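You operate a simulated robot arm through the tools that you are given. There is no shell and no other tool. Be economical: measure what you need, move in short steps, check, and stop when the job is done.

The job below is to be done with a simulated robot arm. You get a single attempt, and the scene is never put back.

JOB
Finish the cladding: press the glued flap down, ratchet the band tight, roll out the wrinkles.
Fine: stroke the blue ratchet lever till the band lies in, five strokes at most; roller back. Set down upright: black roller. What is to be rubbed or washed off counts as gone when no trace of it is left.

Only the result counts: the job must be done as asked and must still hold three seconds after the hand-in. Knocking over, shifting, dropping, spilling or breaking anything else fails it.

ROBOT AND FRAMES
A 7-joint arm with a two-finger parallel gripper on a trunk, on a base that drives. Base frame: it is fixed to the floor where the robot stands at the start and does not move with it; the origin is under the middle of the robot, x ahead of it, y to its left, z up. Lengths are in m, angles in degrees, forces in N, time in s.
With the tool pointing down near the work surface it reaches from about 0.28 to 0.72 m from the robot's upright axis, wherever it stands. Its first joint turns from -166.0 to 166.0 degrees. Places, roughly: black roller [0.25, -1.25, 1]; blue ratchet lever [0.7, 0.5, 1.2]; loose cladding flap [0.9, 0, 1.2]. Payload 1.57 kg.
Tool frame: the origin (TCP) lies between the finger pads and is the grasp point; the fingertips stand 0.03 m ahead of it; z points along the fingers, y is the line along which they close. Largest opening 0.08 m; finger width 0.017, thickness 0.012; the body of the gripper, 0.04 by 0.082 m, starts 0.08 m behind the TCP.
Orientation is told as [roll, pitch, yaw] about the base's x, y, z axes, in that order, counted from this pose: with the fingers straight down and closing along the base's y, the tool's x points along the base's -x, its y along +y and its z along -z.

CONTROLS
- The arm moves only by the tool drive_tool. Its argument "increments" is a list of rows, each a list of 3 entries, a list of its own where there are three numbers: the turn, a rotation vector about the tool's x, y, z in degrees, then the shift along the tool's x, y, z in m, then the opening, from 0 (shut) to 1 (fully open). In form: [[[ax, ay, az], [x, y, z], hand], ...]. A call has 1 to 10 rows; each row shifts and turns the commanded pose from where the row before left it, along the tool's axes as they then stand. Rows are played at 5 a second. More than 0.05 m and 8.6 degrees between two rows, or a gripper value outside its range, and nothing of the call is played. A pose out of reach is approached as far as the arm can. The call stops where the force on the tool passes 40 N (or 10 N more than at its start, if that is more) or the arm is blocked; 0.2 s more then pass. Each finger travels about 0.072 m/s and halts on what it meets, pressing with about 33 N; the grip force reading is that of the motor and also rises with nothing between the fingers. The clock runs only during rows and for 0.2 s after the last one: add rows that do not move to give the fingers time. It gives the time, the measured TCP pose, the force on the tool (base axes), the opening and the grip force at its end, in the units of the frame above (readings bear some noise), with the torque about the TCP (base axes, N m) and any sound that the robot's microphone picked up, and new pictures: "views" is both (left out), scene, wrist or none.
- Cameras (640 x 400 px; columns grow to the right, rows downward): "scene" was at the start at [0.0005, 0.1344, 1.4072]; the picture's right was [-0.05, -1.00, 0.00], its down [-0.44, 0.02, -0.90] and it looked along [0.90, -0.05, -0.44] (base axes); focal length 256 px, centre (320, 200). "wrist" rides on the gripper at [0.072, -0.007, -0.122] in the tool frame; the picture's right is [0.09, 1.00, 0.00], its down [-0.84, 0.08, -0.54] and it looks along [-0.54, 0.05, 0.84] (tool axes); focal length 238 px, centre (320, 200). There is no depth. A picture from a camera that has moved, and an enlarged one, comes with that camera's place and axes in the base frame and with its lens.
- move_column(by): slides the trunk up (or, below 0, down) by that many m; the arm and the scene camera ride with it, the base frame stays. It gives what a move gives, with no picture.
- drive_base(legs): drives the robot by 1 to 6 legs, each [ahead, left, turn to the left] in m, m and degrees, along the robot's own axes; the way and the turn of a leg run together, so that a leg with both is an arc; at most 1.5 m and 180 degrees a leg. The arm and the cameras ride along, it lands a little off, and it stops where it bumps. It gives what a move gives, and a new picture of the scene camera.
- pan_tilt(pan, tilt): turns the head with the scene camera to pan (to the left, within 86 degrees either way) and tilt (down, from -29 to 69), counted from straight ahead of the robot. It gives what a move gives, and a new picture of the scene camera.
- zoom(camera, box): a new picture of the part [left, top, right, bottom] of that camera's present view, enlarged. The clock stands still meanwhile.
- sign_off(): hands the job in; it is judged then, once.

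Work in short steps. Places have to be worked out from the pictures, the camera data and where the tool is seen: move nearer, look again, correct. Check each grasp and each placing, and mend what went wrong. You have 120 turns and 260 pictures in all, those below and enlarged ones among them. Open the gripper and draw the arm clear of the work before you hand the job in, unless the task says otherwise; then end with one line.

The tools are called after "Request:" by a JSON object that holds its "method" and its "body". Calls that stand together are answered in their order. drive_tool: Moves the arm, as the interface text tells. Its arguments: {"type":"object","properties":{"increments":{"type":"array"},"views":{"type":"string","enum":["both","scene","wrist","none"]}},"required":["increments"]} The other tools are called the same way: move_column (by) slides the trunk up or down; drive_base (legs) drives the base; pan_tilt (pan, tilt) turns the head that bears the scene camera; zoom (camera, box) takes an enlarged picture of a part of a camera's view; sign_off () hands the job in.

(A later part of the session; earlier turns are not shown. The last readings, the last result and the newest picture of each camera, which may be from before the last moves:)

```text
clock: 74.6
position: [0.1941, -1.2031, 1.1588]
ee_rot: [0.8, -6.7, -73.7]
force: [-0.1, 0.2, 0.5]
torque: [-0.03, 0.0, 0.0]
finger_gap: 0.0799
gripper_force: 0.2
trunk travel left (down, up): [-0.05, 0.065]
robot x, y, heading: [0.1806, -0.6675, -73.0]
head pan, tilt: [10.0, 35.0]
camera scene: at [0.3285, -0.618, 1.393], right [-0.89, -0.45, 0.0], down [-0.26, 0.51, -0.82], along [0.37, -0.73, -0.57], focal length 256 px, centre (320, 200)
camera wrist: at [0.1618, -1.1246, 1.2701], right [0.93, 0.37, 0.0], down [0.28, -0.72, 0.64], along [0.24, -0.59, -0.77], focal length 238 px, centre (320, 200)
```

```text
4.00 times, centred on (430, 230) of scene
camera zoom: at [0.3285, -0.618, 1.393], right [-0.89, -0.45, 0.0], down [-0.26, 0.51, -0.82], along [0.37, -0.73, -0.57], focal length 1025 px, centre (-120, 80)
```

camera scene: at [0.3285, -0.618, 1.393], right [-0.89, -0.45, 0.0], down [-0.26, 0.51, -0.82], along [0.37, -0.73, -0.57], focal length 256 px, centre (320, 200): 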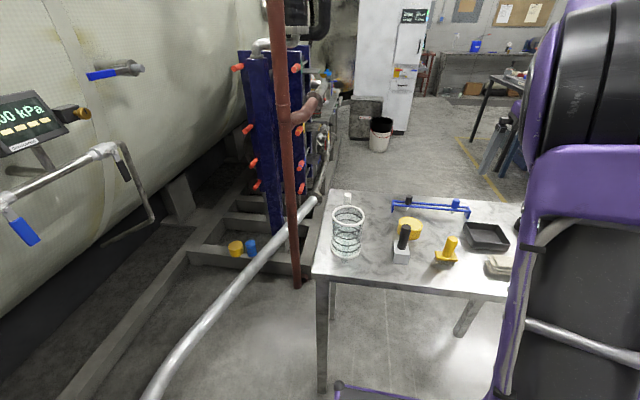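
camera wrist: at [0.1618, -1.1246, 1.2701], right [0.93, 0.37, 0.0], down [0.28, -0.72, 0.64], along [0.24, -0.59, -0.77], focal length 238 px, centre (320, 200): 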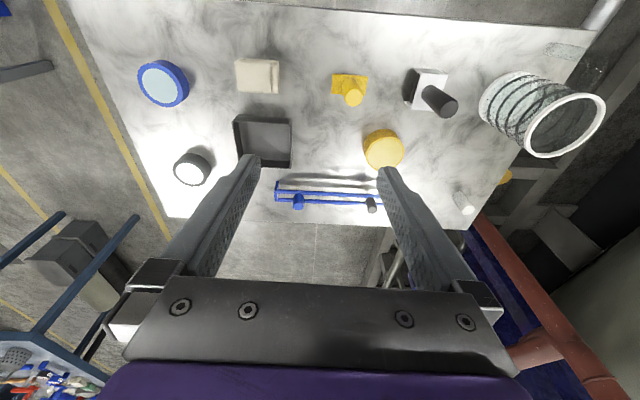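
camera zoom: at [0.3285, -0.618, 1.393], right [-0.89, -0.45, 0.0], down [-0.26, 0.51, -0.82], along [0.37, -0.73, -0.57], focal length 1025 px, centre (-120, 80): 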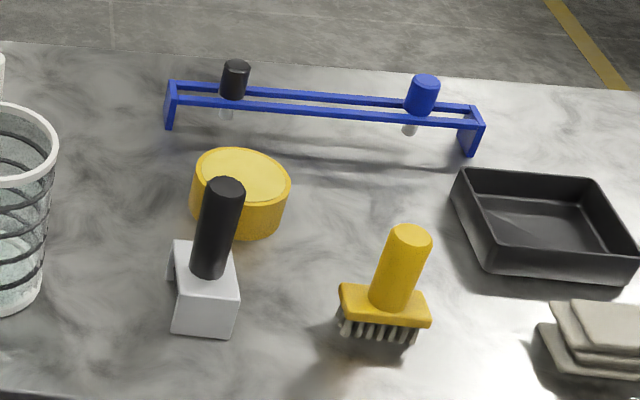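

It's clearly a roller: a grey bracket with a dark roller inside (axis pointing near–far) and a black handle. The handle axis is at about (0.355, -1.158), z 0.90–0.96. I centre above it and turn the gripper 90° so the roller axis will lie along the closing direction.

Request:
{"method": "drive_tool", "body": {"increments": [[[0, 6.7, 0], [0, 0, 0], 1], [[0, 0, 0], [0, 0.042, 0], 1], [[0, 0, 0], [0, 0.042, 0], 1], [[0, 0, 0], [0, 0.042, 0], 1], [[0, 0, 0], [0, 0.041, 0], 1]], "views": "wrist"}}

Request:
{"method": "drive_tool", "body": {"increments": [[[0, 0, 8.5], [0, 0, 0], 1], [[0, 0, 8.5], [0, 0, 0], 1], [[0, 0, 8.5], [0, 0, 0], 1], [[0, 0, 8.5], [0, 0, 0], 1], [[0, 0, 8.5], [0, 0, 0], 1], [[0, 0, 8.5], [0, 0, 0], 1], [[0, 0, 8.5], [0, 0, 0], 1], [[0, 0, 8.5], [0, 0, 0], 1], [[0, 0, 8.5], [0, 0, 0], 1], [[0, 0, 8.5], [0, 0, 0], 1]], "views": "both"}}

```text
clock: 75.8
position: [0.3545, -1.1595, 1.158]
ee_rot: [0.7, -0.1, -73.6]
force: [0.5, 0.1, -0.1]
torque: [0.01, -0.02, -0.02]
finger_gap: 0.0801
gripper_force: 0.1
trunk travel left (down, up): [-0.05, 0.065]
robot x, y, heading: [0.1796, -0.6687, -73.5]
head pan, tilt: [10.0, 35.0]
camera wrist: at [0.3262, -1.0929, 1.2792], right [0.93, 0.37, 0.01], down [0.3, -0.78, 0.54], along [0.21, -0.5, -0.84], focal length 238 px, centre (320, 200)
```

wrist: 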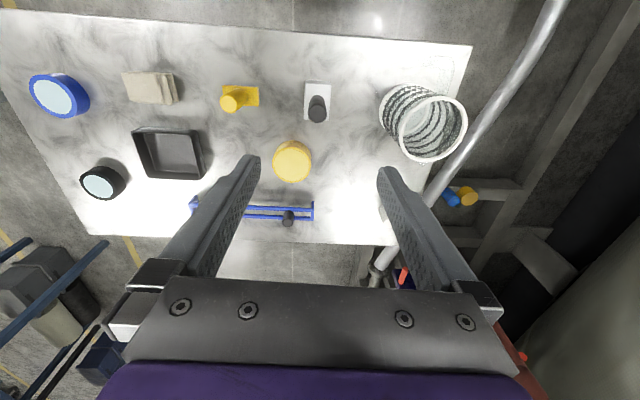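

```text
clock: 78.0
position: [0.1578, -1.0206, 1.0634]
ee_rot: [0.1, 0.7, -158.5]
force: [-0.1, 0.0, 0.0]
torque: [0.0, -0.03, 0.0]
finger_gap: 0.08
gripper_force: 0.1
out of reach, approached as far as the arm can: row 4, 5, 6, 7, 8, 9, 10
trunk travel left (down, up): [-0.05, 0.065]
robot x, y, heading: [0.1824, -0.6658, -73.4]
head pan, tilt: [10.0, 35.0]
camera scene: at [0.3287, -0.6181, 1.393], right [-0.89, -0.45, 0.0], down [-0.26, 0.51, -0.82], along [0.37, -0.73, -0.57], focal length 256 px, centre (320, 200)
camera wrist: at [0.2203, -0.9886, 1.1873], right [0.45, -0.89, 0.0], down [-0.76, -0.38, 0.53], along [-0.47, -0.24, -0.85], focal length 238 px, centre (320, 200)
```

scene: 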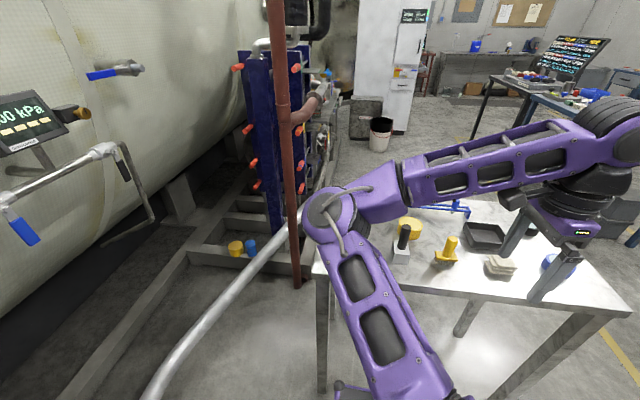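
wrist: 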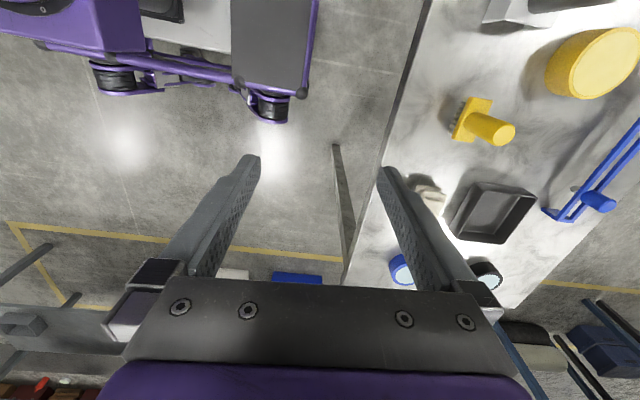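

The arm ran to a joint limit in that direction and drifted. I rotate back while raising a bit.

Request:
{"method": "drive_tool", "body": {"increments": [[[0, 0, -8.5], [0, 0, -0.02], 1], [[0, 0, -8.5], [0, 0, -0.02], 1], [[0, 0, -8.5], [0, 0, -0.02], 1], [[0, 0, -8.5], [0, 0, -0.02], 1], [[0, 0, -8.5], [0, 0, -0.02], 1], [[0, 0, -8.5], [0, 0, 0], 1], [[0, 0, -8.5], [0, 0, 0], 1], [[0, 0, -8.5], [0, 0, 0], 1], [[0, 0, -8.5], [0, 0, 0], 1], [[0, 0, -8.5], [0, 0, 0], 1]], "views": "both"}}

```text
clock: 80.2
position: [0.1564, -1.0199, 1.1646]
ee_rot: [0.7, 0.0, -73.5]
force: [-0.6, -0.2, 0.3]
torque: [-0.03, -0.02, -0.02]
finger_gap: 0.08
gripper_force: 0.1
trunk travel left (down, up): [-0.05, 0.065]
robot x, y, heading: [0.1802, -0.6653, -73.3]
head pan, tilt: [10.0, 35.0]
camera scene: at [0.3286, -0.6182, 1.393], right [-0.89, -0.45, 0.0], down [-0.26, 0.51, -0.82], along [0.37, -0.73, -0.57], focal length 256 px, centre (320, 200)
camera wrist: at [0.1279, -0.9546, 1.2871], right [0.93, 0.37, 0.01], down [0.31, -0.78, 0.54], along [0.21, -0.5, -0.84], focal length 238 px, centre (320, 200)
```

scene: 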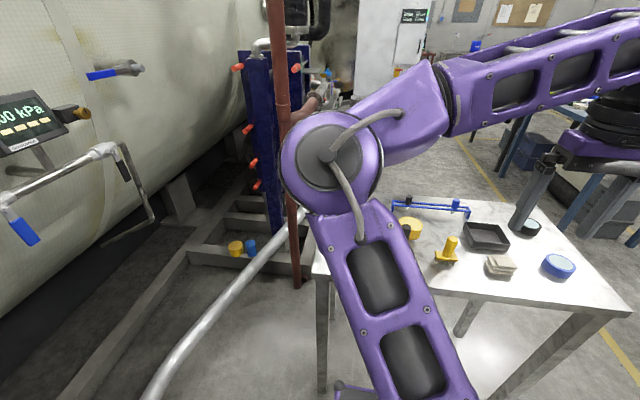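
wrist: 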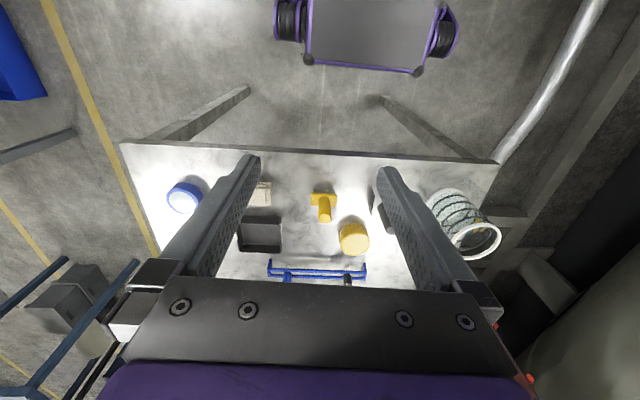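

Nothing on the table was disturbed. I try the other way round (-86°) here in free air, and watch the elbow.

Request:
{"method": "drive_tool", "body": {"increments": [[[0, 0, -8.5], [0, 0, 0], 1], [[0, 0, -8.5], [0, 0, 0], 1], [[0, 0, -8.5], [0, 0, 0], 1], [[0, 0, -8.5], [0, 0, 0], 1], [[0, 0, -8.5], [0, 0, 0], 1], [[0, 0, -8.5], [0, 0, 0], 1], [[0, 0, -8.5], [0, 0, 0], 1], [[0, 0, -8.5], [0, 0, 0], 1], [[0, 0, -8.5], [0, 0, 0], 1], [[0, 0, -8.5], [0, 0, 0], 1]], "views": "both"}}

```text
clock: 82.4
position: [0.1563, -1.0197, 1.1658]
ee_rot: [0.0, -0.6, 11.5]
force: [-0.2, 0.5, 0.2]
torque: [-0.03, 0.0, -0.02]
finger_gap: 0.0799
gripper_force: 0.0
trunk travel left (down, up): [-0.05, 0.065]
robot x, y, heading: [0.1798, -0.6624, -73.6]
head pan, tilt: [10.0, 35.0]
camera scene: at [0.3286, -0.6182, 1.393], right [-0.89, -0.45, 0.0], down [-0.26, 0.51, -0.82], along [0.37, -0.73, -0.57], focal length 256 px, centre (320, 200)
camera wrist: at [0.086, -1.0425, 1.2866], right [-0.29, 0.96, 0.0], down [0.8, 0.24, 0.55], along [0.53, 0.16, -0.83], focal length 238 px, centre (320, 200)
```

scene: 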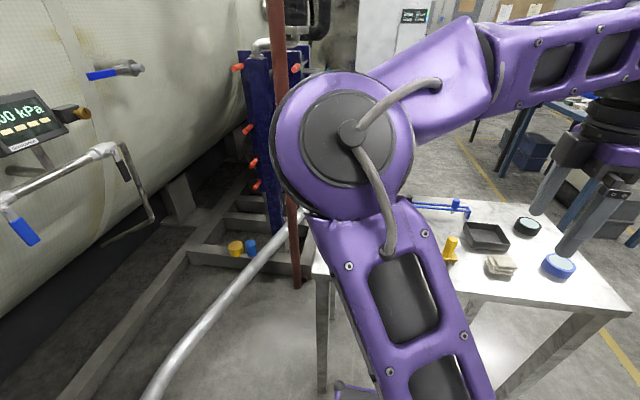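
wrist: 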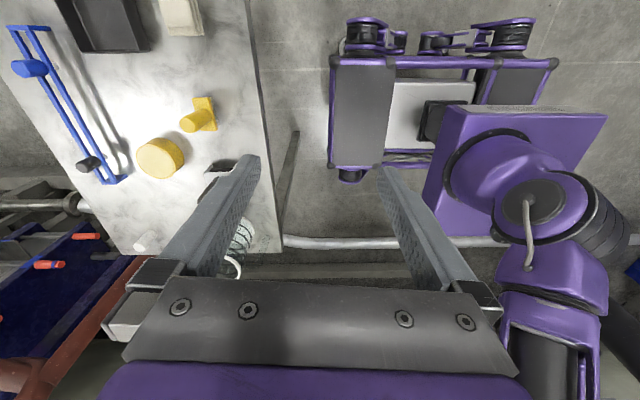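

That works, with the elbow out to the left. I shift the base left 0.15 so the arm needs only a forward reach to the roller.

Request:
{"method": "drive_base", "body": {"legs": [[0, 0.15, 0]]}}

```text
clock: 84.5
position: [0.2991, -0.9787, 1.1657]
ee_rot: [0.0, -0.7, 11.2]
force: [-0.1, 0.5, -0.9]
torque: [0.01, 0.01, 0.0]
finger_gap: 0.0799
gripper_force: 0.1
trunk travel left (down, up): [-0.05, 0.065]
robot x, y, heading: [0.3232, -0.6209, -73.7]
head pan, tilt: [10.0, 35.0]
camera scene: at [0.4709, -0.5764, 1.393], right [-0.9, -0.45, 0.0], down [-0.26, 0.51, -0.82], along [0.36, -0.73, -0.57], focal length 256 px, centre (320, 200)
```

scene: 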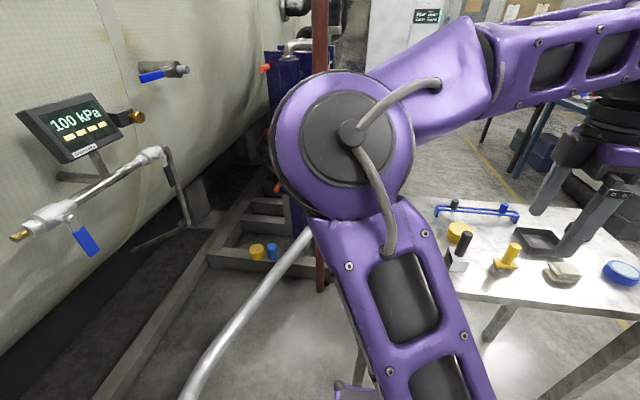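

Now I move over the handle and align the yaw to about 18.5° at the same height, then look.

Request:
{"method": "drive_tool", "body": {"increments": [[[0, 0, 0], [-0.005, -0.0464, 0], 1], [[0, 0, 0], [-0.005, -0.0464, 0], 1], [[0, 0, 0], [-0.005, -0.0464, 0], 1], [[0, 0, 0], [-0.005, -0.0463, 0], 1], [[0, 0, -7], [0, 0, 0], 1]], "views": "both"}}

```text
clock: 85.7
position: [0.356, -1.1584, 1.1656]
ee_rot: [0.1, -0.7, 18.2]
force: [0.4, -0.3, 0.1]
torque: [-0.01, -0.01, -0.01]
finger_gap: 0.0802
gripper_force: 0.1
trunk travel left (down, up): [-0.05, 0.065]
robot x, y, heading: [0.3243, -0.6229, -73.5]
head pan, tilt: [10.0, 35.0]
camera scene: at [0.471, -0.5767, 1.393], right [-0.9, -0.45, 0.0], down [-0.26, 0.51, -0.82], along [0.36, -0.73, -0.57], focal length 256 px, centre (320, 200)
camera wrist: at [0.2873, -1.1886, 1.2873], right [-0.4, 0.92, 0.0], down [0.76, 0.33, 0.55], along [0.51, 0.22, -0.83], focal length 238 px, centre (320, 200)
```

scene: 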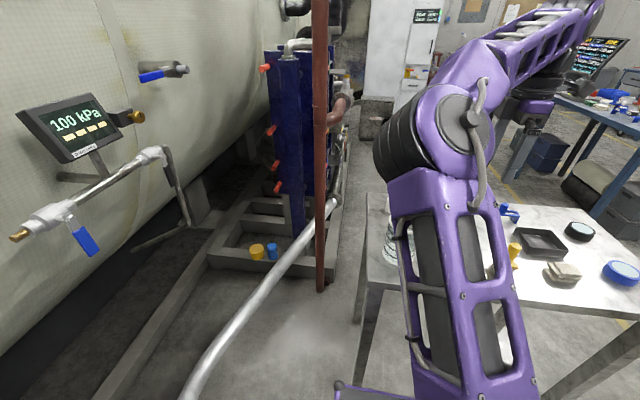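
wrist: 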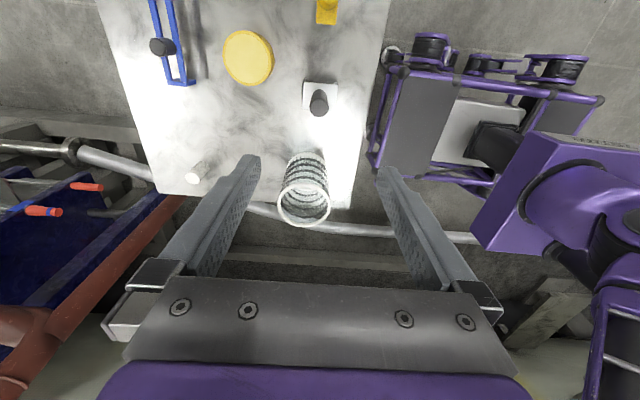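

The handle is centred between the fingers. I descend toward it.

Request:
{"method": "drive_tool", "body": {"increments": [[[0, 0, 0], [0.004, -0.002, 0.045], 1], [[0, 0, 0], [0, 0, 0.045], 1], [[0, 0, 0], [0, 0, 0.045], 1], [[0, 0, 0], [0, 0, 0.035], 1]], "views": "both"}}

```text
clock: 86.7
position: [0.355, -1.1571, 0.9963]
ee_rot: [0.0, -0.7, 18.2]
force: [0.2, 0.0, 0.6]
torque: [-0.01, -0.01, -0.03]
finger_gap: 0.08
gripper_force: 0.0
trunk travel left (down, up): [-0.05, 0.065]
robot x, y, heading: [0.3232, -0.6251, -73.6]
head pan, tilt: [10.0, 35.0]
camera scene: at [0.4709, -0.5763, 1.393], right [-0.9, -0.45, 0.0], down [-0.26, 0.51, -0.82], along [0.36, -0.73, -0.57], focal length 256 px, centre (320, 200)
camera wrist: at [0.2868, -1.1866, 1.1159], right [-0.4, 0.92, 0.0], down [0.76, 0.33, 0.55], along [0.51, 0.22, -0.83], focal length 238 px, centre (320, 200)
```

scene: 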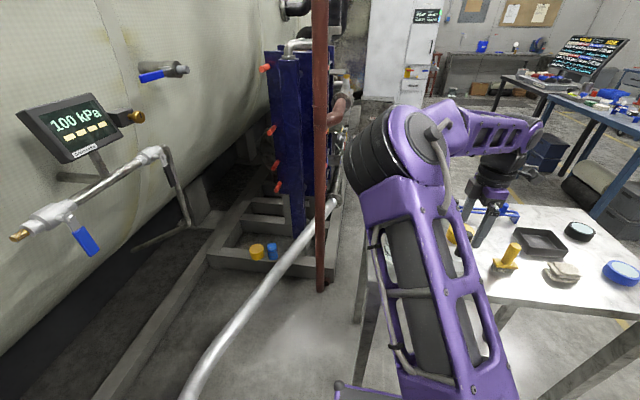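
wrist: 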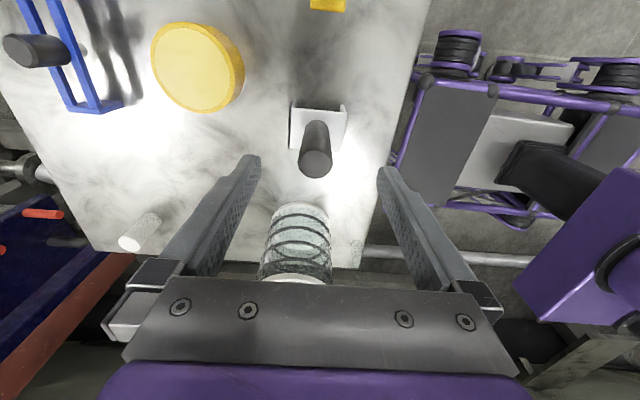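

The handle is centred and the jar stays clear. I descend to TCP z 0.941 and close.

Request:
{"method": "drive_tool", "body": {"increments": [[[0, 0, 0], [0, -0.003, 0.03], 1], [[0, 0, 0], [0, 0, 0.015], 1], [[0, 0, 0], [0, 0, 0.01], 1], [[0, 0, 0], [0, 0, 0], 0], [[0, 0, 0], [0, 0, 0], 0], [[0, 0, 0], [0, 0, 0], 0], [[0, 0, 0], [0, 0, 0], 0], [[0, 0, 0], [0, 0, 0], 0]], "views": "both"}}

```text
clock: 88.5
position: [0.3553, -1.1623, 0.9413]
ee_rot: [-0.1, -0.8, 18.2]
force: [-0.2, -0.2, -0.2]
torque: [-0.03, -0.04, 0.01]
finger_gap: 0.025
gripper_force: 32.9
trunk travel left (down, up): [-0.05, 0.065]
robot x, y, heading: [0.3228, -0.6245, -73.6]
head pan, tilt: [10.0, 35.0]
camera scene: at [0.471, -0.5765, 1.3929], right [-0.9, -0.45, 0.0], down [-0.26, 0.51, -0.82], along [0.36, -0.73, -0.57], focal length 256 px, centre (320, 200)
camera wrist: at [0.2877, -1.192, 1.0617], right [-0.4, 0.92, 0.0], down [0.76, 0.33, 0.55], along [0.51, 0.22, -0.83], focal length 238 px, centre (320, 200)
```

scene: 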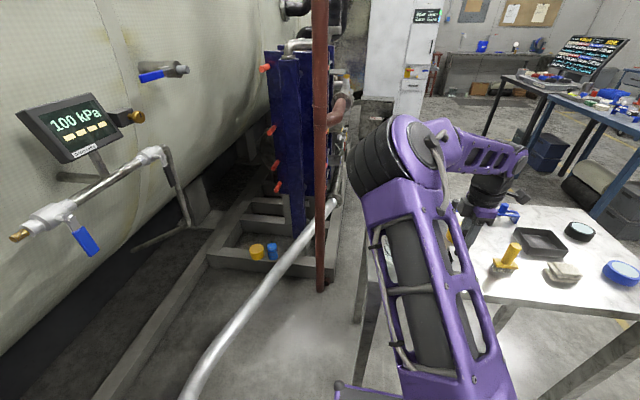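
wrist: 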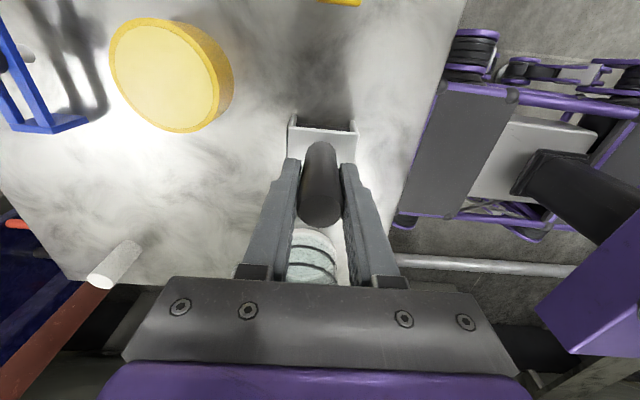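

Gripped (gap 0.025) with its resting pose recorded: TCP (0.355, -1.162, 0.941). I lift it straight up.

Request:
{"method": "drive_tool", "body": {"increments": [[[0, 0, 0], [0, 0, -0.01], 0], [[0, 0, 0], [0, 0, -0.03], 0], [[0, 0, 0], [0, 0, -0.045], 0], [[0, 0, 0], [0, 0, -0.045], 0], [[0, 0, 0], [0, 0, -0.045], 0], [[0, 0, 0], [0, 0, -0.045], 0]], "views": "both"}}

Request:
{"method": "zoom", "body": {"camera": "wrist", "box": [240, 60, 400, 260]}}

```text
clock: 89.9
position: [0.3537, -1.164, 1.1612]
ee_rot: [-0.1, -0.7, 18.3]
force: [-0.2, 0.8, -1.2]
torque: [0.01, 0.0, -0.06]
finger_gap: 0.0252
gripper_force: 33.1
trunk travel left (down, up): [-0.05, 0.065]
robot x, y, heading: [0.3242, -0.6198, -73.3]
head pan, tilt: [10.0, 35.0]
camera scene: at [0.4709, -0.5765, 1.3929], right [-0.9, -0.45, 0.0], down [-0.26, 0.51, -0.82], along [0.36, -0.73, -0.57], focal length 256 px, centre (320, 200)
camera wrist: at [0.285, -1.1929, 1.2823], right [-0.4, 0.92, 0.0], down [0.76, 0.33, 0.55], along [0.51, 0.22, -0.83], focal length 238 px, centre (320, 200)
```

scene: 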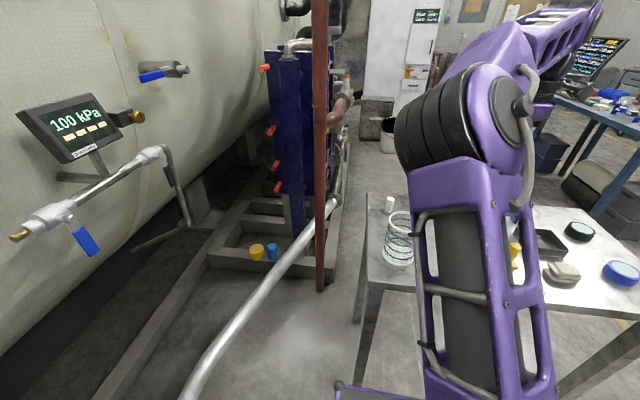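
wrist: 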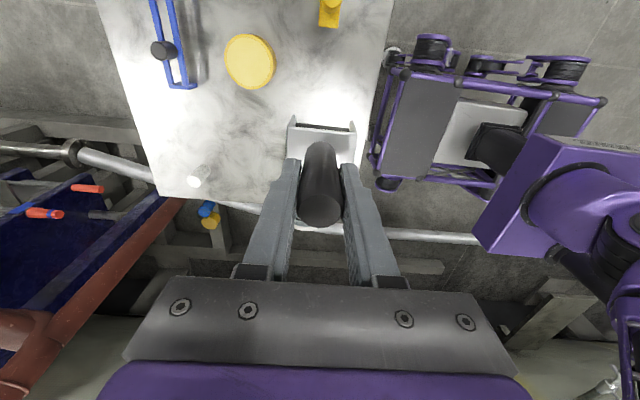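

```text
2.00 times, centred on (320, 160) of wrist
camera zoom: at [0.285, -1.1929, 1.2823], right [-0.4, 0.92, 0.0], down [0.76, 0.33, 0.55], along [0.51, 0.22, -0.83], focal length 477 px, centre (320, 280)
```

zoom: 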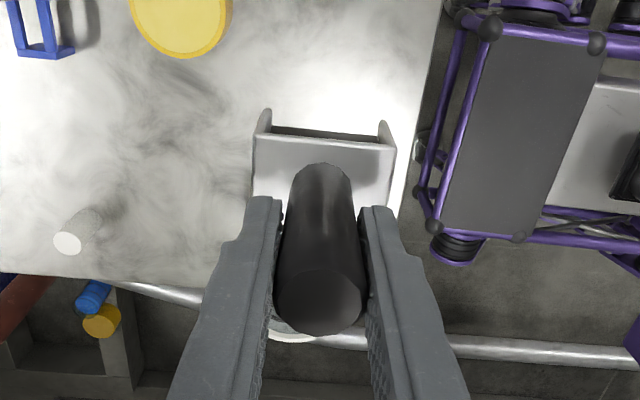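

The roller is held firmly with its axis along the closing direction. I back away from the table and turn back toward the tank.

Request:
{"method": "drive_base", "body": {"legs": [[-0.35, 0, 0], [0, 0, 91]]}}

Request:
{"method": "pan_tilt", "body": {"pan": -10, "tilt": 20}}

```text
clock: 96.1
position: [0.7643, -0.2573, 1.1607]
ee_rot: [0.0, -0.7, 108.5]
force: [-0.8, 0.9, -1.8]
torque: [0.02, -0.04, -0.01]
finger_gap: 0.025
gripper_force: 33.2
trunk travel left (down, up): [-0.05, 0.065]
robot x, y, heading: [0.2231, -0.2867, 16.5]
head pan, tilt: [10.0, 35.0]
camera scene: at [0.175, -0.141, 1.393], right [0.45, -0.89, 0.0], down [-0.51, -0.26, -0.82], along [0.73, 0.37, -0.57], focal length 256 px, centre (320, 200)
```

scene: 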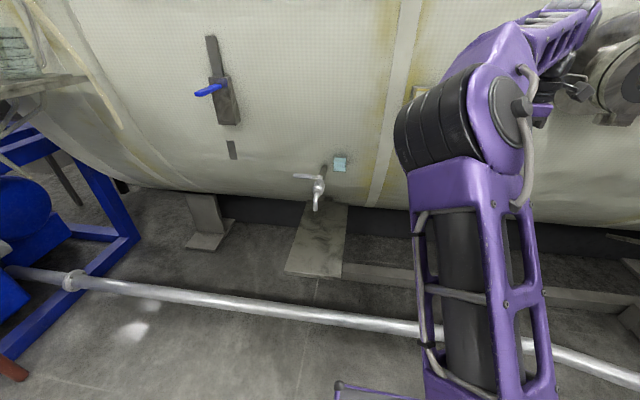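

```text
clock: 96.9
position: [0.7648, -0.2565, 1.1603]
ee_rot: [0.0, -0.8, 108.4]
force: [0.7, 0.7, -2.1]
torque: [0.01, 0.01, 0.02]
finger_gap: 0.0247
gripper_force: 32.8
trunk travel left (down, up): [-0.05, 0.065]
robot x, y, heading: [0.2214, -0.2868, 16.9]
head pan, tilt: [-10.0, 20.0]
camera scene: at [0.1888, -0.1696, 1.4168], right [0.12, -0.99, 0.0], down [-0.34, -0.04, -0.94], along [0.93, 0.11, -0.34], focal length 256 px, centre (320, 200)
```

scene: 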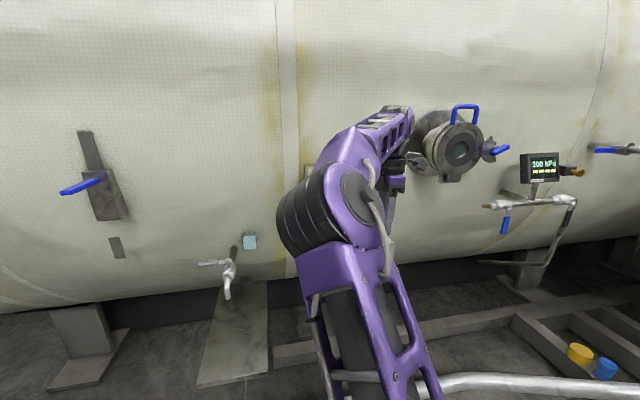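

The roller axis now runs forward, and pitching up would make it vertical. I first rotate the tool back +90° so the roller axis lies left–right.

Request:
{"method": "drive_tool", "body": {"increments": [[[0, 0, 8.5], [0, 0, 0], 0], [[0, 0, 8.5], [0, 0, 0], 0], [[0, 0, 8.5], [0, 0, 0], 0], [[0, 0, 8.5], [0, 0, 0], 0], [[0, 0, 8.5], [0, 0, 0], 0], [[0, 0, 8.5], [0, 0, 0], 0], [[0, 0, 8.5], [0, 0, 0], 0], [[0, 0, 8.5], [0, 0, 0], 0], [[0, 0, 8.5], [0, 0, 0], 0], [[0, 0, 8.5], [0, 0, 0], 0]], "views": "both"}}

```text
clock: 99.1
position: [0.7641, -0.2588, 1.1629]
ee_rot: [0.7, -0.1, 23.4]
force: [-0.1, 0.0, -1.1]
torque: [0.02, -0.01, 0.03]
finger_gap: 0.0249
gripper_force: 32.8
trunk travel left (down, up): [-0.05, 0.065]
robot x, y, heading: [0.2214, -0.2848, 16.5]
head pan, tilt: [-10.0, 20.0]
camera scene: at [0.1888, -0.1697, 1.4168], right [0.12, -0.99, 0.0], down [-0.34, -0.04, -0.94], along [0.93, 0.11, -0.34], focal length 256 px, centre (320, 200)
camera wrist: at [0.7013, -0.294, 1.2829], right [-0.48, 0.88, 0.01], down [0.74, 0.39, 0.54], along [0.47, 0.27, -0.84], focal length 238 px, centre (320, 200)
```

scene: 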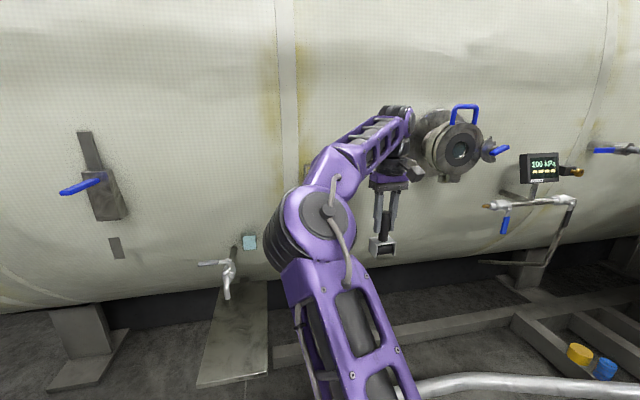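
wrist: 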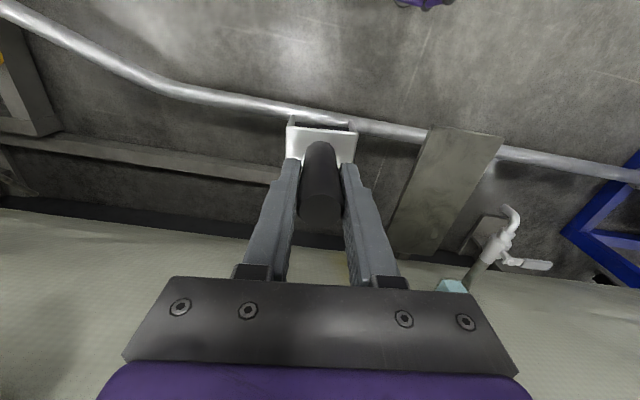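

I shift left away from the valve, square the yaw, then start pitching the tool toward the tank.

Request:
{"method": "drive_tool", "body": {"increments": [[[0, 0, 6], [0, 0, 0], 0], [[0, 0, 0], [0.02, 0.04, 0], 0], [[0, 0, 0], [0.01, 0.04, 0], 0], [[0, -8.5, 0], [0, 0, 0], 0], [[0, -8.5, 0], [0, 0, 0], 0], [[0, -8.5, 0], [0, 0, 0], 0], [[0, -8.5, 0], [0, 0, 0], 0], [[0, -8.5, 0], [0, 0, 0], 0]], "views": "scene"}}

```text
clock: 100.9
position: [0.7127, -0.1891, 1.1632]
ee_rot: [1.1, -42.7, 16.7]
force: [0.0, 0.7, -0.3]
torque: [-0.03, 0.06, 0.0]
finger_gap: 0.0249
gripper_force: 32.9
trunk travel left (down, up): [-0.05, 0.065]
robot x, y, heading: [0.2213, -0.2869, 16.7]
head pan, tilt: [-10.0, 20.0]
camera scene: at [0.1889, -0.1697, 1.4168], right [0.12, -0.99, 0.0], down [-0.34, -0.04, -0.94], along [0.93, 0.11, -0.34], focal length 256 px, centre (320, 200)
```

scene: 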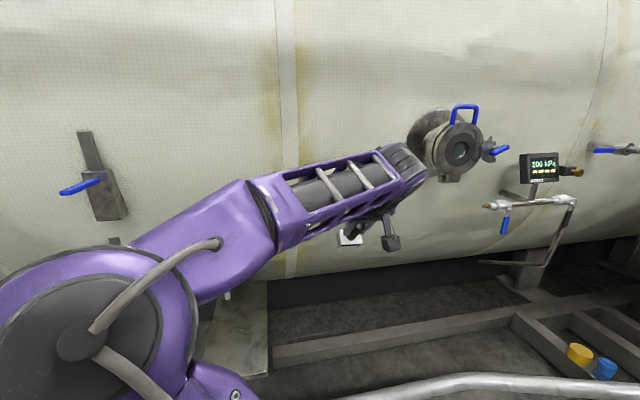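

Clear so far. I finish pitching to horizontal.

Request:
{"method": "drive_tool", "body": {"increments": [[[0, -8.5, 0], [0, 0, 0], 0], [[0, -8.5, 0], [0, 0, 0], 0], [[0, -8.5, 0], [0, 0, 0], 0], [[0, -8.5, 0], [0, 0, 0], 0], [[0, -8.5, 0], [0, 0, 0], 0], [[0, -6, 0], [0, 0, 0], 0]], "views": "both"}}

```text
clock: 102.3
position: [0.7119, -0.189, 1.163]
ee_rot: [146.5, -88.7, -129.1]
force: [0.3, 0.2, -1.0]
torque: [0.0, 0.04, -0.03]
finger_gap: 0.025
gripper_force: 32.8
trunk travel left (down, up): [-0.05, 0.065]
robot x, y, heading: [0.2213, -0.287, 16.4]
head pan, tilt: [-10.0, 20.0]
camera scene: at [0.1887, -0.1697, 1.4168], right [0.12, -0.99, 0.0], down [-0.34, -0.04, -0.94], along [0.93, 0.11, -0.34], focal length 256 px, centre (320, 200)
camera wrist: at [0.5989, -0.2314, 1.0877], right [-0.3, 0.95, -0.08], down [-0.55, -0.1, 0.83], along [0.78, 0.29, 0.56], focal length 238 px, centre (320, 200)
```

scene: 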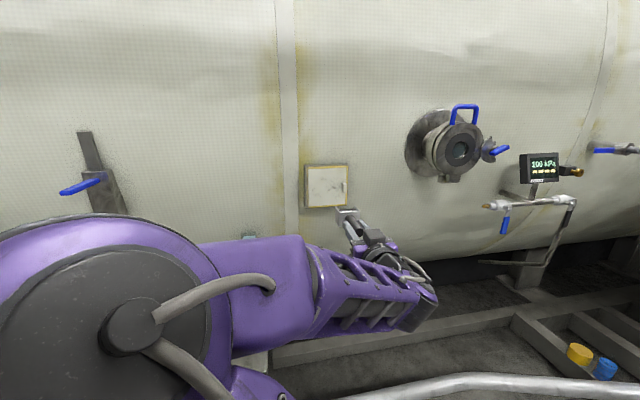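
wrist: 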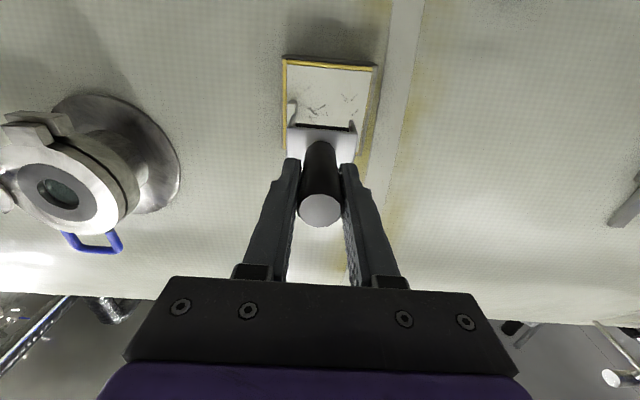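

Excellent pose; the flap is dead ahead. I zoom in on the flap marks to plan the strips.

Request:
{"method": "zoom", "body": {"camera": "wrist", "box": [250, 40, 410, 165]}}

Request:
{"method": "zoom", "body": {"camera": "scene", "box": [290, 150, 370, 220]}}

```text
3.20 times, centred on (330, 102) of wrist
camera zoom: at [0.5989, -0.2314, 1.0877], right [-0.3, 0.95, -0.08], down [-0.55, -0.1, 0.83], along [0.78, 0.29, 0.56], focal length 763 px, centre (288, 512)
```

zoom: 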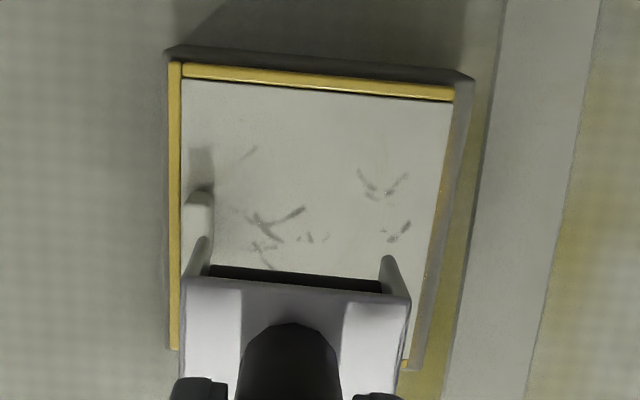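

```text
5.71 times, centred on (330, 185) of scene
camera zoom: at [0.1887, -0.1697, 1.4168], right [0.12, -0.99, 0.0], down [-0.34, -0.04, -0.94], along [0.93, 0.11, -0.34], focal length 1464 px, centre (263, 286)
```

zoom: 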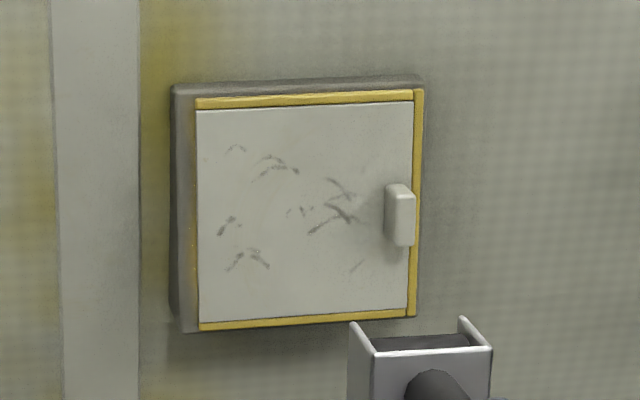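

The marks lie between l ≈ -0.33 and -0.41, z 1.15–1.225, so two or three vertical strips will cover them. The bracket just clears the knob at the present lateral position, so I raise to z 1.225 and approach.

Request:
{"method": "drive_tool", "body": {"increments": [[[0, 0, 0], [-0.031, 0.001, 0], 0], [[0, 0, 0], [-0.031, 0, 0], 0], [[0, 0, 0], [0, 0, 0.04], 0], [[0, 0, 0], [0, 0, 0.04], 0], [[0, 0, 0], [0, 0, 0.03], 0]], "views": "both"}}

Request:
{"method": "zoom", "body": {"camera": "scene", "box": [290, 150, 370, 220]}}

```text
clock: 103.5
position: [0.8169, -0.1558, 1.2243]
ee_rot: [144.2, -88.7, -126.8]
force: [-0.7, 0.2, -2.2]
torque: [0.01, 0.09, -0.04]
finger_gap: 0.0253
gripper_force: 33.1
trunk travel left (down, up): [-0.05, 0.065]
robot x, y, heading: [0.2268, -0.2894, 16.7]
head pan, tilt: [-10.0, 20.0]
camera scene: at [0.1887, -0.1697, 1.4168], right [0.12, -0.99, 0.0], down [-0.34, -0.04, -0.94], along [0.93, 0.11, -0.34], focal length 256 px, centre (320, 200)
camera wrist: at [0.7036, -0.1984, 1.1504], right [-0.3, 0.95, -0.08], down [-0.55, -0.1, 0.83], along [0.78, 0.29, 0.56], focal length 238 px, centre (320, 200)
```

scene: 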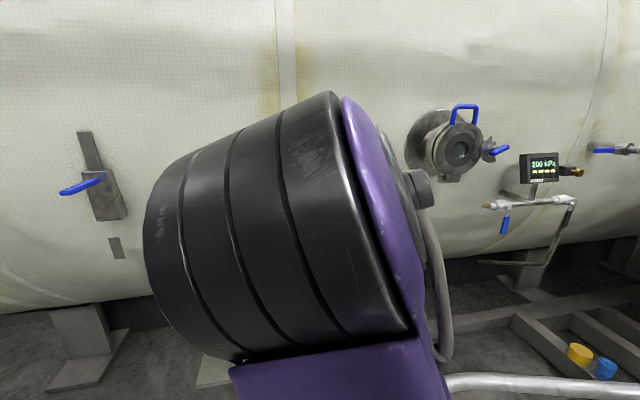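
wrist: 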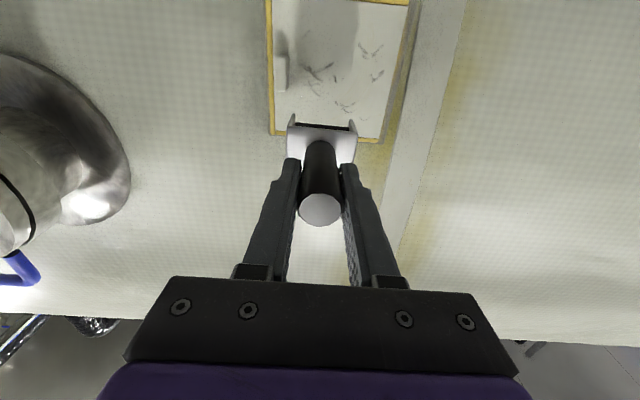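

```text
5.71 times, centred on (330, 185) of scene
camera zoom: at [0.1887, -0.1697, 1.4168], right [0.12, -0.99, 0.0], down [-0.34, -0.04, -0.94], along [0.93, 0.11, -0.34], focal length 1464 px, centre (263, 286)
```

zoom: 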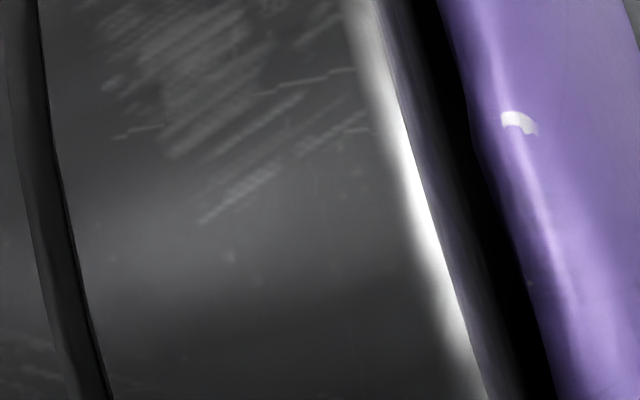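

I close in with small final steps to find contact.

Request:
{"method": "drive_tool", "body": {"increments": [[[0, 0, 0], [0, 0, 0.02], 0], [[0, 0, 0], [0, 0, 0.015], 0], [[0, 0, 0], [0, 0, 0.005], 0], [[0, 0, 0], [0, 0, 0.005], 0], [[0, 0, 0], [0, 0, 0.004], 0], [[0, 0, 0], [0, 0, 0.004], 0]], "views": "wrist"}}

```text
clock: 104.9
position: [0.8683, -0.1415, 1.2277]
ee_rot: [144.6, -88.7, -127.3]
force: [-0.6, 0.2, -2.0]
torque: [-0.04, 0.06, 0.0]
finger_gap: 0.0251
gripper_force: 33.2
trunk travel left (down, up): [-0.05, 0.065]
robot x, y, heading: [0.2247, -0.2863, 16.8]
head pan, tilt: [-10.0, 20.0]
camera wrist: at [0.7532, -0.1838, 1.1525], right [-0.3, 0.95, -0.08], down [-0.55, -0.1, 0.83], along [0.78, 0.29, 0.56], focal length 238 px, centre (320, 200)
```

wrist: 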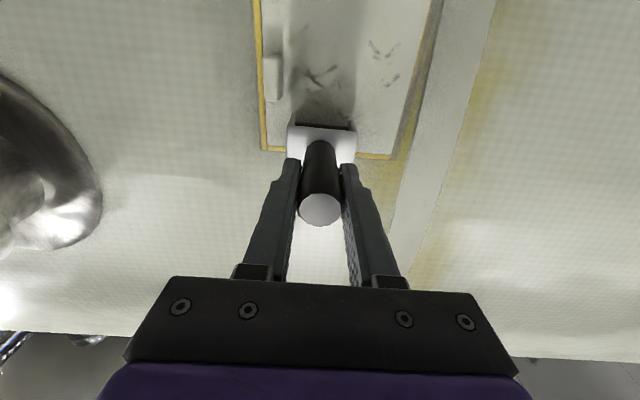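

Not touching yet; I continue in fine steps.

Request:
{"method": "drive_tool", "body": {"increments": [[[0, 0, 0], [0, 0, 0.004], 0], [[0, 0, 0], [0, 0, 0.004], 0], [[0, 0, 0], [0, 0, 0.003], 0], [[0, 0, 0], [0, 0, 0.003], 0]], "views": "wrist"}}

```text
clock: 105.8
position: [0.8725, -0.1398, 1.2275]
ee_rot: [139.5, -88.8, -122.1]
force: [-27.5, -6.1, 1.7]
torque: [0.06, -0.14, 0.77]
finger_gap: 0.0249
gripper_force: 32.8
trunk travel left (down, up): [-0.05, 0.065]
robot x, y, heading: [0.2215, -0.2887, 16.3]
head pan, tilt: [-10.0, 20.0]
stopped in row 4: the force on the tool passed its limit at 43 N (the readings are from after the stop); the commanded pose is now the measured one
camera wrist: at [0.759, -0.182, 1.1538], right [-0.29, 0.95, -0.08], down [-0.55, -0.1, 0.83], along [0.78, 0.29, 0.55], focal length 238 px, centre (320, 200)
```

wrist: 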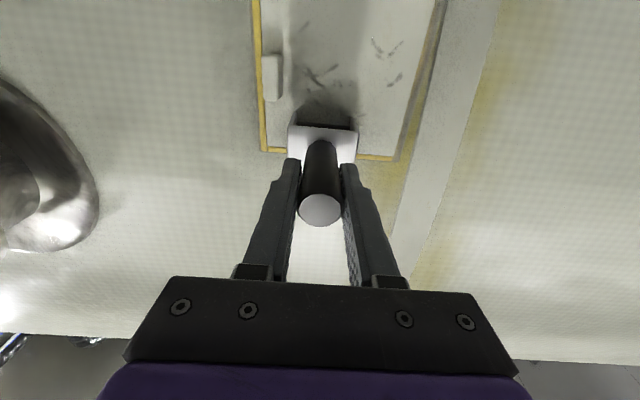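

Contact with about 27 N. I roll downward, following the slight slope, with a small yaw correction.

Request:
{"method": "drive_tool", "body": {"increments": [[[-1.2, 0, 0], [0.008, 0, 0.001], 0], [[0, 0, 0], [0.01, 0, 0.0011], 0], [[0, 0, 0], [0.01, 0, 0.0011], 0], [[0, 0, 0], [0.01, 0, 0.0011], 0], [[0, 0, 0], [0.01, 0, 0.0011], 0]], "views": "wrist"}}

```text
clock: 107.0
position: [0.8803, -0.1382, 1.1789]
ee_rot: [139.8, -88.9, -121.5]
force: [-11.4, -6.2, 5.6]
torque: [0.29, -0.78, -0.18]
finger_gap: 0.0251
gripper_force: 33.0
trunk travel left (down, up): [-0.05, 0.065]
robot x, y, heading: [0.2219, -0.2915, 16.7]
head pan, tilt: [-10.0, 20.0]
camera wrist: at [0.767, -0.1812, 1.1046], right [-0.31, 0.95, -0.08], down [-0.55, -0.11, 0.83], along [0.78, 0.3, 0.55], focal length 238 px, centre (320, 200)
```

wrist: 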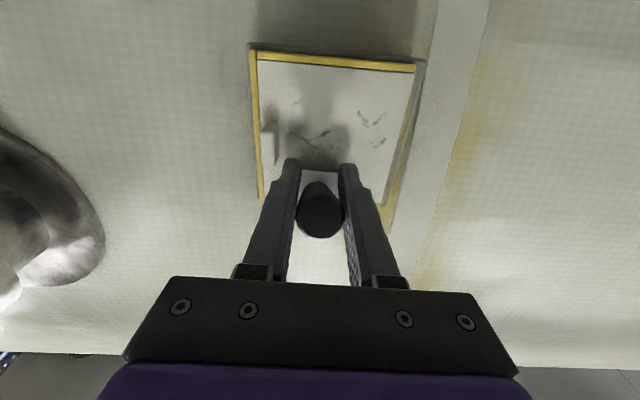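

The roller seems to have tilted in the grip. I zoom to check.

Request:
{"method": "zoom", "body": {"camera": "wrist", "box": [240, 100, 400, 260]}}

```text
2.50 times, centred on (320, 180) of wrist
camera zoom: at [0.767, -0.1812, 1.1046], right [-0.31, 0.95, -0.08], down [-0.55, -0.11, 0.83], along [0.78, 0.3, 0.55], focal length 596 px, centre (320, 250)
```

zoom: 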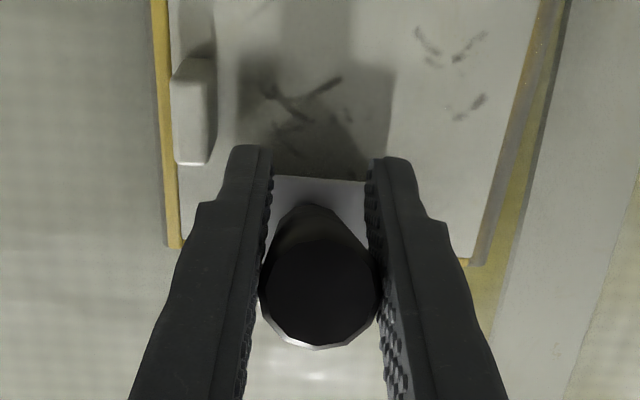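

With closing axis parallel to the roller axis, the handle can pivot in the grip and it buckled under load. I'll retreat, set it down at the table and regrasp it turned 90°, so the stiff direction matches the rolling.

Request:
{"method": "drive_tool", "body": {"increments": [[[0, 0, 0], [0, 0, -0.03], 0], [[0, 0, 0], [0, 0, -0.045], 0], [[0, 0, 0], [0, 0, -0.045], 0], [[0, 0, 0], [0, 0, -0.04], 0]], "views": "both"}}

Request:
{"method": "zoom", "body": {"camera": "wrist", "box": [240, 20, 400, 260]}}

Request:
{"method": "zoom", "body": {"camera": "scene", "box": [290, 130, 450, 250]}}

```text
clock: 108.0
position: [0.7281, -0.1882, 1.175]
ee_rot: [137.8, -88.9, -119.3]
force: [0.5, 1.0, -1.3]
torque: [-0.05, 0.03, 0.0]
finger_gap: 0.0245
gripper_force: 32.6
trunk travel left (down, up): [-0.05, 0.065]
robot x, y, heading: [0.2253, -0.2859, 16.7]
head pan, tilt: [-10.0, 20.0]
camera scene: at [0.1884, -0.1698, 1.4168], right [0.12, -0.99, 0.0], down [-0.34, -0.04, -0.94], along [0.93, 0.11, -0.34], focal length 256 px, centre (320, 200)
camera wrist: at [0.6152, -0.2326, 1.1005], right [-0.31, 0.95, -0.08], down [-0.55, -0.11, 0.83], along [0.78, 0.3, 0.55], focal length 238 px, centre (320, 200)
```

scene: 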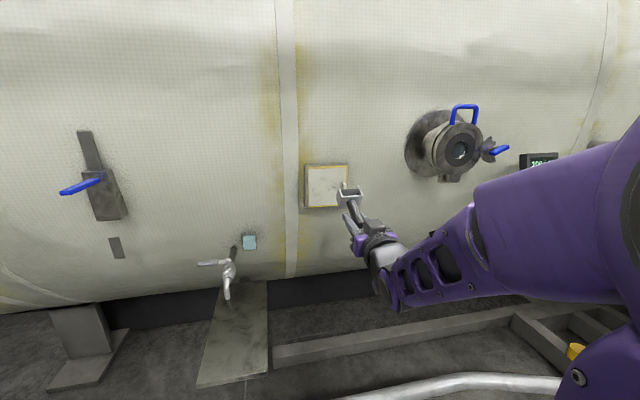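
wrist: 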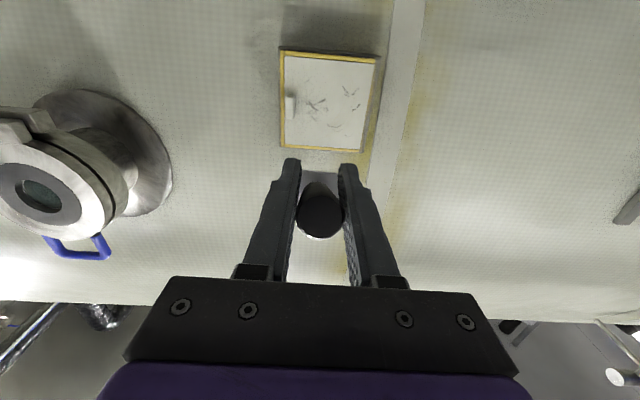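

```text
1.67 times, centred on (320, 140) of wrist
camera zoom: at [0.6152, -0.2326, 1.1005], right [-0.31, 0.95, -0.08], down [-0.55, -0.11, 0.83], along [0.78, 0.3, 0.55], focal length 397 px, centre (320, 300)
```

zoom: 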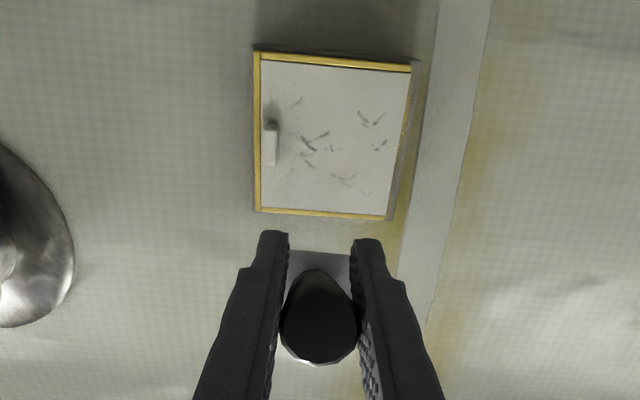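

```text
3.33 times, centred on (370, 190) of scene
camera zoom: at [0.1884, -0.1698, 1.4168], right [0.12, -0.99, 0.0], down [-0.34, -0.04, -0.94], along [0.93, 0.11, -0.34], focal length 854 px, centre (153, 233)
```

zoom: 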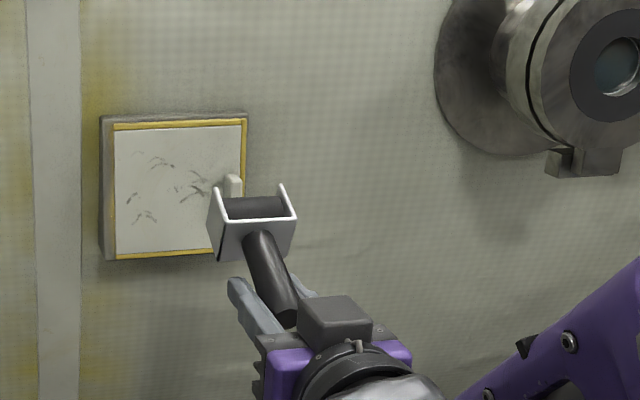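

The roller is tilted about 38° up in the grip, with the marks still there. I pitch the tool back down and drive to the table.

Request:
{"method": "drive_tool", "body": {"increments": [[[0, 8.5, 0], [0, 0, 0], 0], [[0, 8.5, 0], [0, 0, 0], 0], [[0, 8.5, 0], [0, 0, 0], 0], [[0, 8.5, 0], [0, 0, 0], 0], [[0, 8.5, 0], [0, 0, 0], 0], [[0, 8.5, 0], [0, 0, 0], 0], [[0, 8.5, 0], [0, 0, 0], 0], [[0, 8.5, 0], [0, 0, 0], 0], [[0, 8.5, 0], [0, 0, 0], 0], [[0, 8.5, 0], [0, 0, 0], 0]], "views": "scene"}}

Request:
{"method": "drive_tool", "body": {"increments": [[[0, 8.5, 0], [0.01, 0, 0], 0], [[0, 8.5, 0], [0.01, 0, 0], 0], [[0, 8.5, 0], [0.01, 0, 0], 0], [[0, 8.5, 0], [0.01, 0, 0], 0], [[0, 8.5, 0], [0.01, 0, 0], 0]], "views": "both"}}

```text
clock: 110.2
position: [0.7308, -0.187, 1.1762]
ee_rot: [0.9, -5.6, 18.5]
force: [0.6, -0.6, -0.7]
torque: [0.0, 0.05, -0.02]
finger_gap: 0.0252
gripper_force: 33.3
trunk travel left (down, up): [-0.05, 0.065]
robot x, y, heading: [0.2226, -0.2894, 16.6]
head pan, tilt: [-10.0, 20.0]
camera scene: at [0.1881, -0.17, 1.4168], right [0.12, -0.99, 0.0], down [-0.34, -0.04, -0.94], along [0.93, 0.11, -0.34], focal length 256 px, centre (320, 200)
```

scene: 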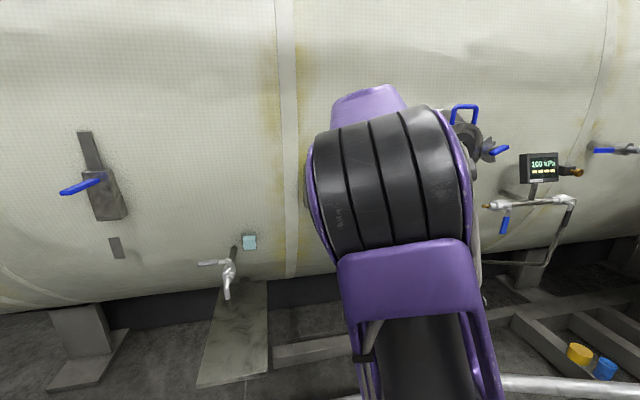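

```text
clock: 111.4
position: [0.698, -0.1974, 1.1802]
ee_rot: [0.8, 22.5, 18.8]
force: [0.5, 0.6, -1.6]
torque: [0.0, 0.03, -0.04]
finger_gap: 0.0248
gripper_force: 33.1
out of reach, approached as far as the arm can: row 4, 5
trunk travel left (down, up): [-0.05, 0.065]
robot x, y, heading: [0.227, -0.2892, 16.6]
head pan, tilt: [-10.0, 20.0]
camera scene: at [0.1881, -0.1698, 1.4168], right [0.12, -0.99, 0.0], down [-0.34, -0.04, -0.94], along [0.93, 0.11, -0.34], focal length 256 px, centre (320, 200)
camera wrist: at [0.6826, -0.2118, 1.3195], right [-0.4, 0.92, 0.05], down [0.91, 0.38, 0.18], along [0.15, 0.12, -0.98], focal length 238 px, centre (320, 200)
```

scene: 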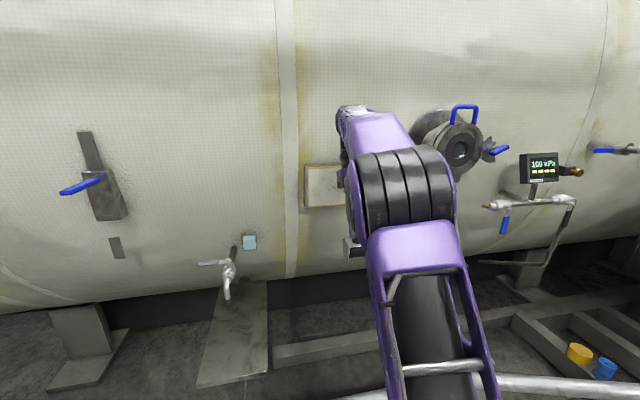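
wrist: 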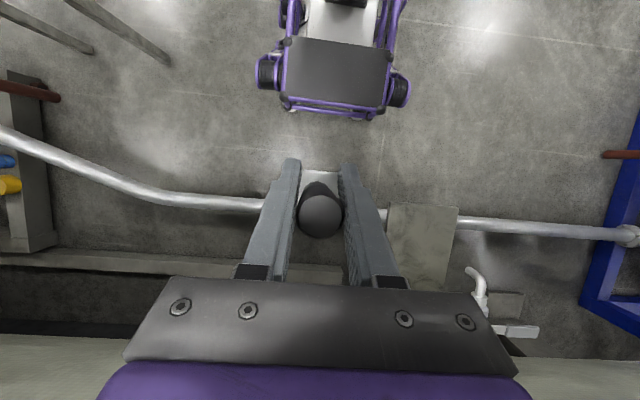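

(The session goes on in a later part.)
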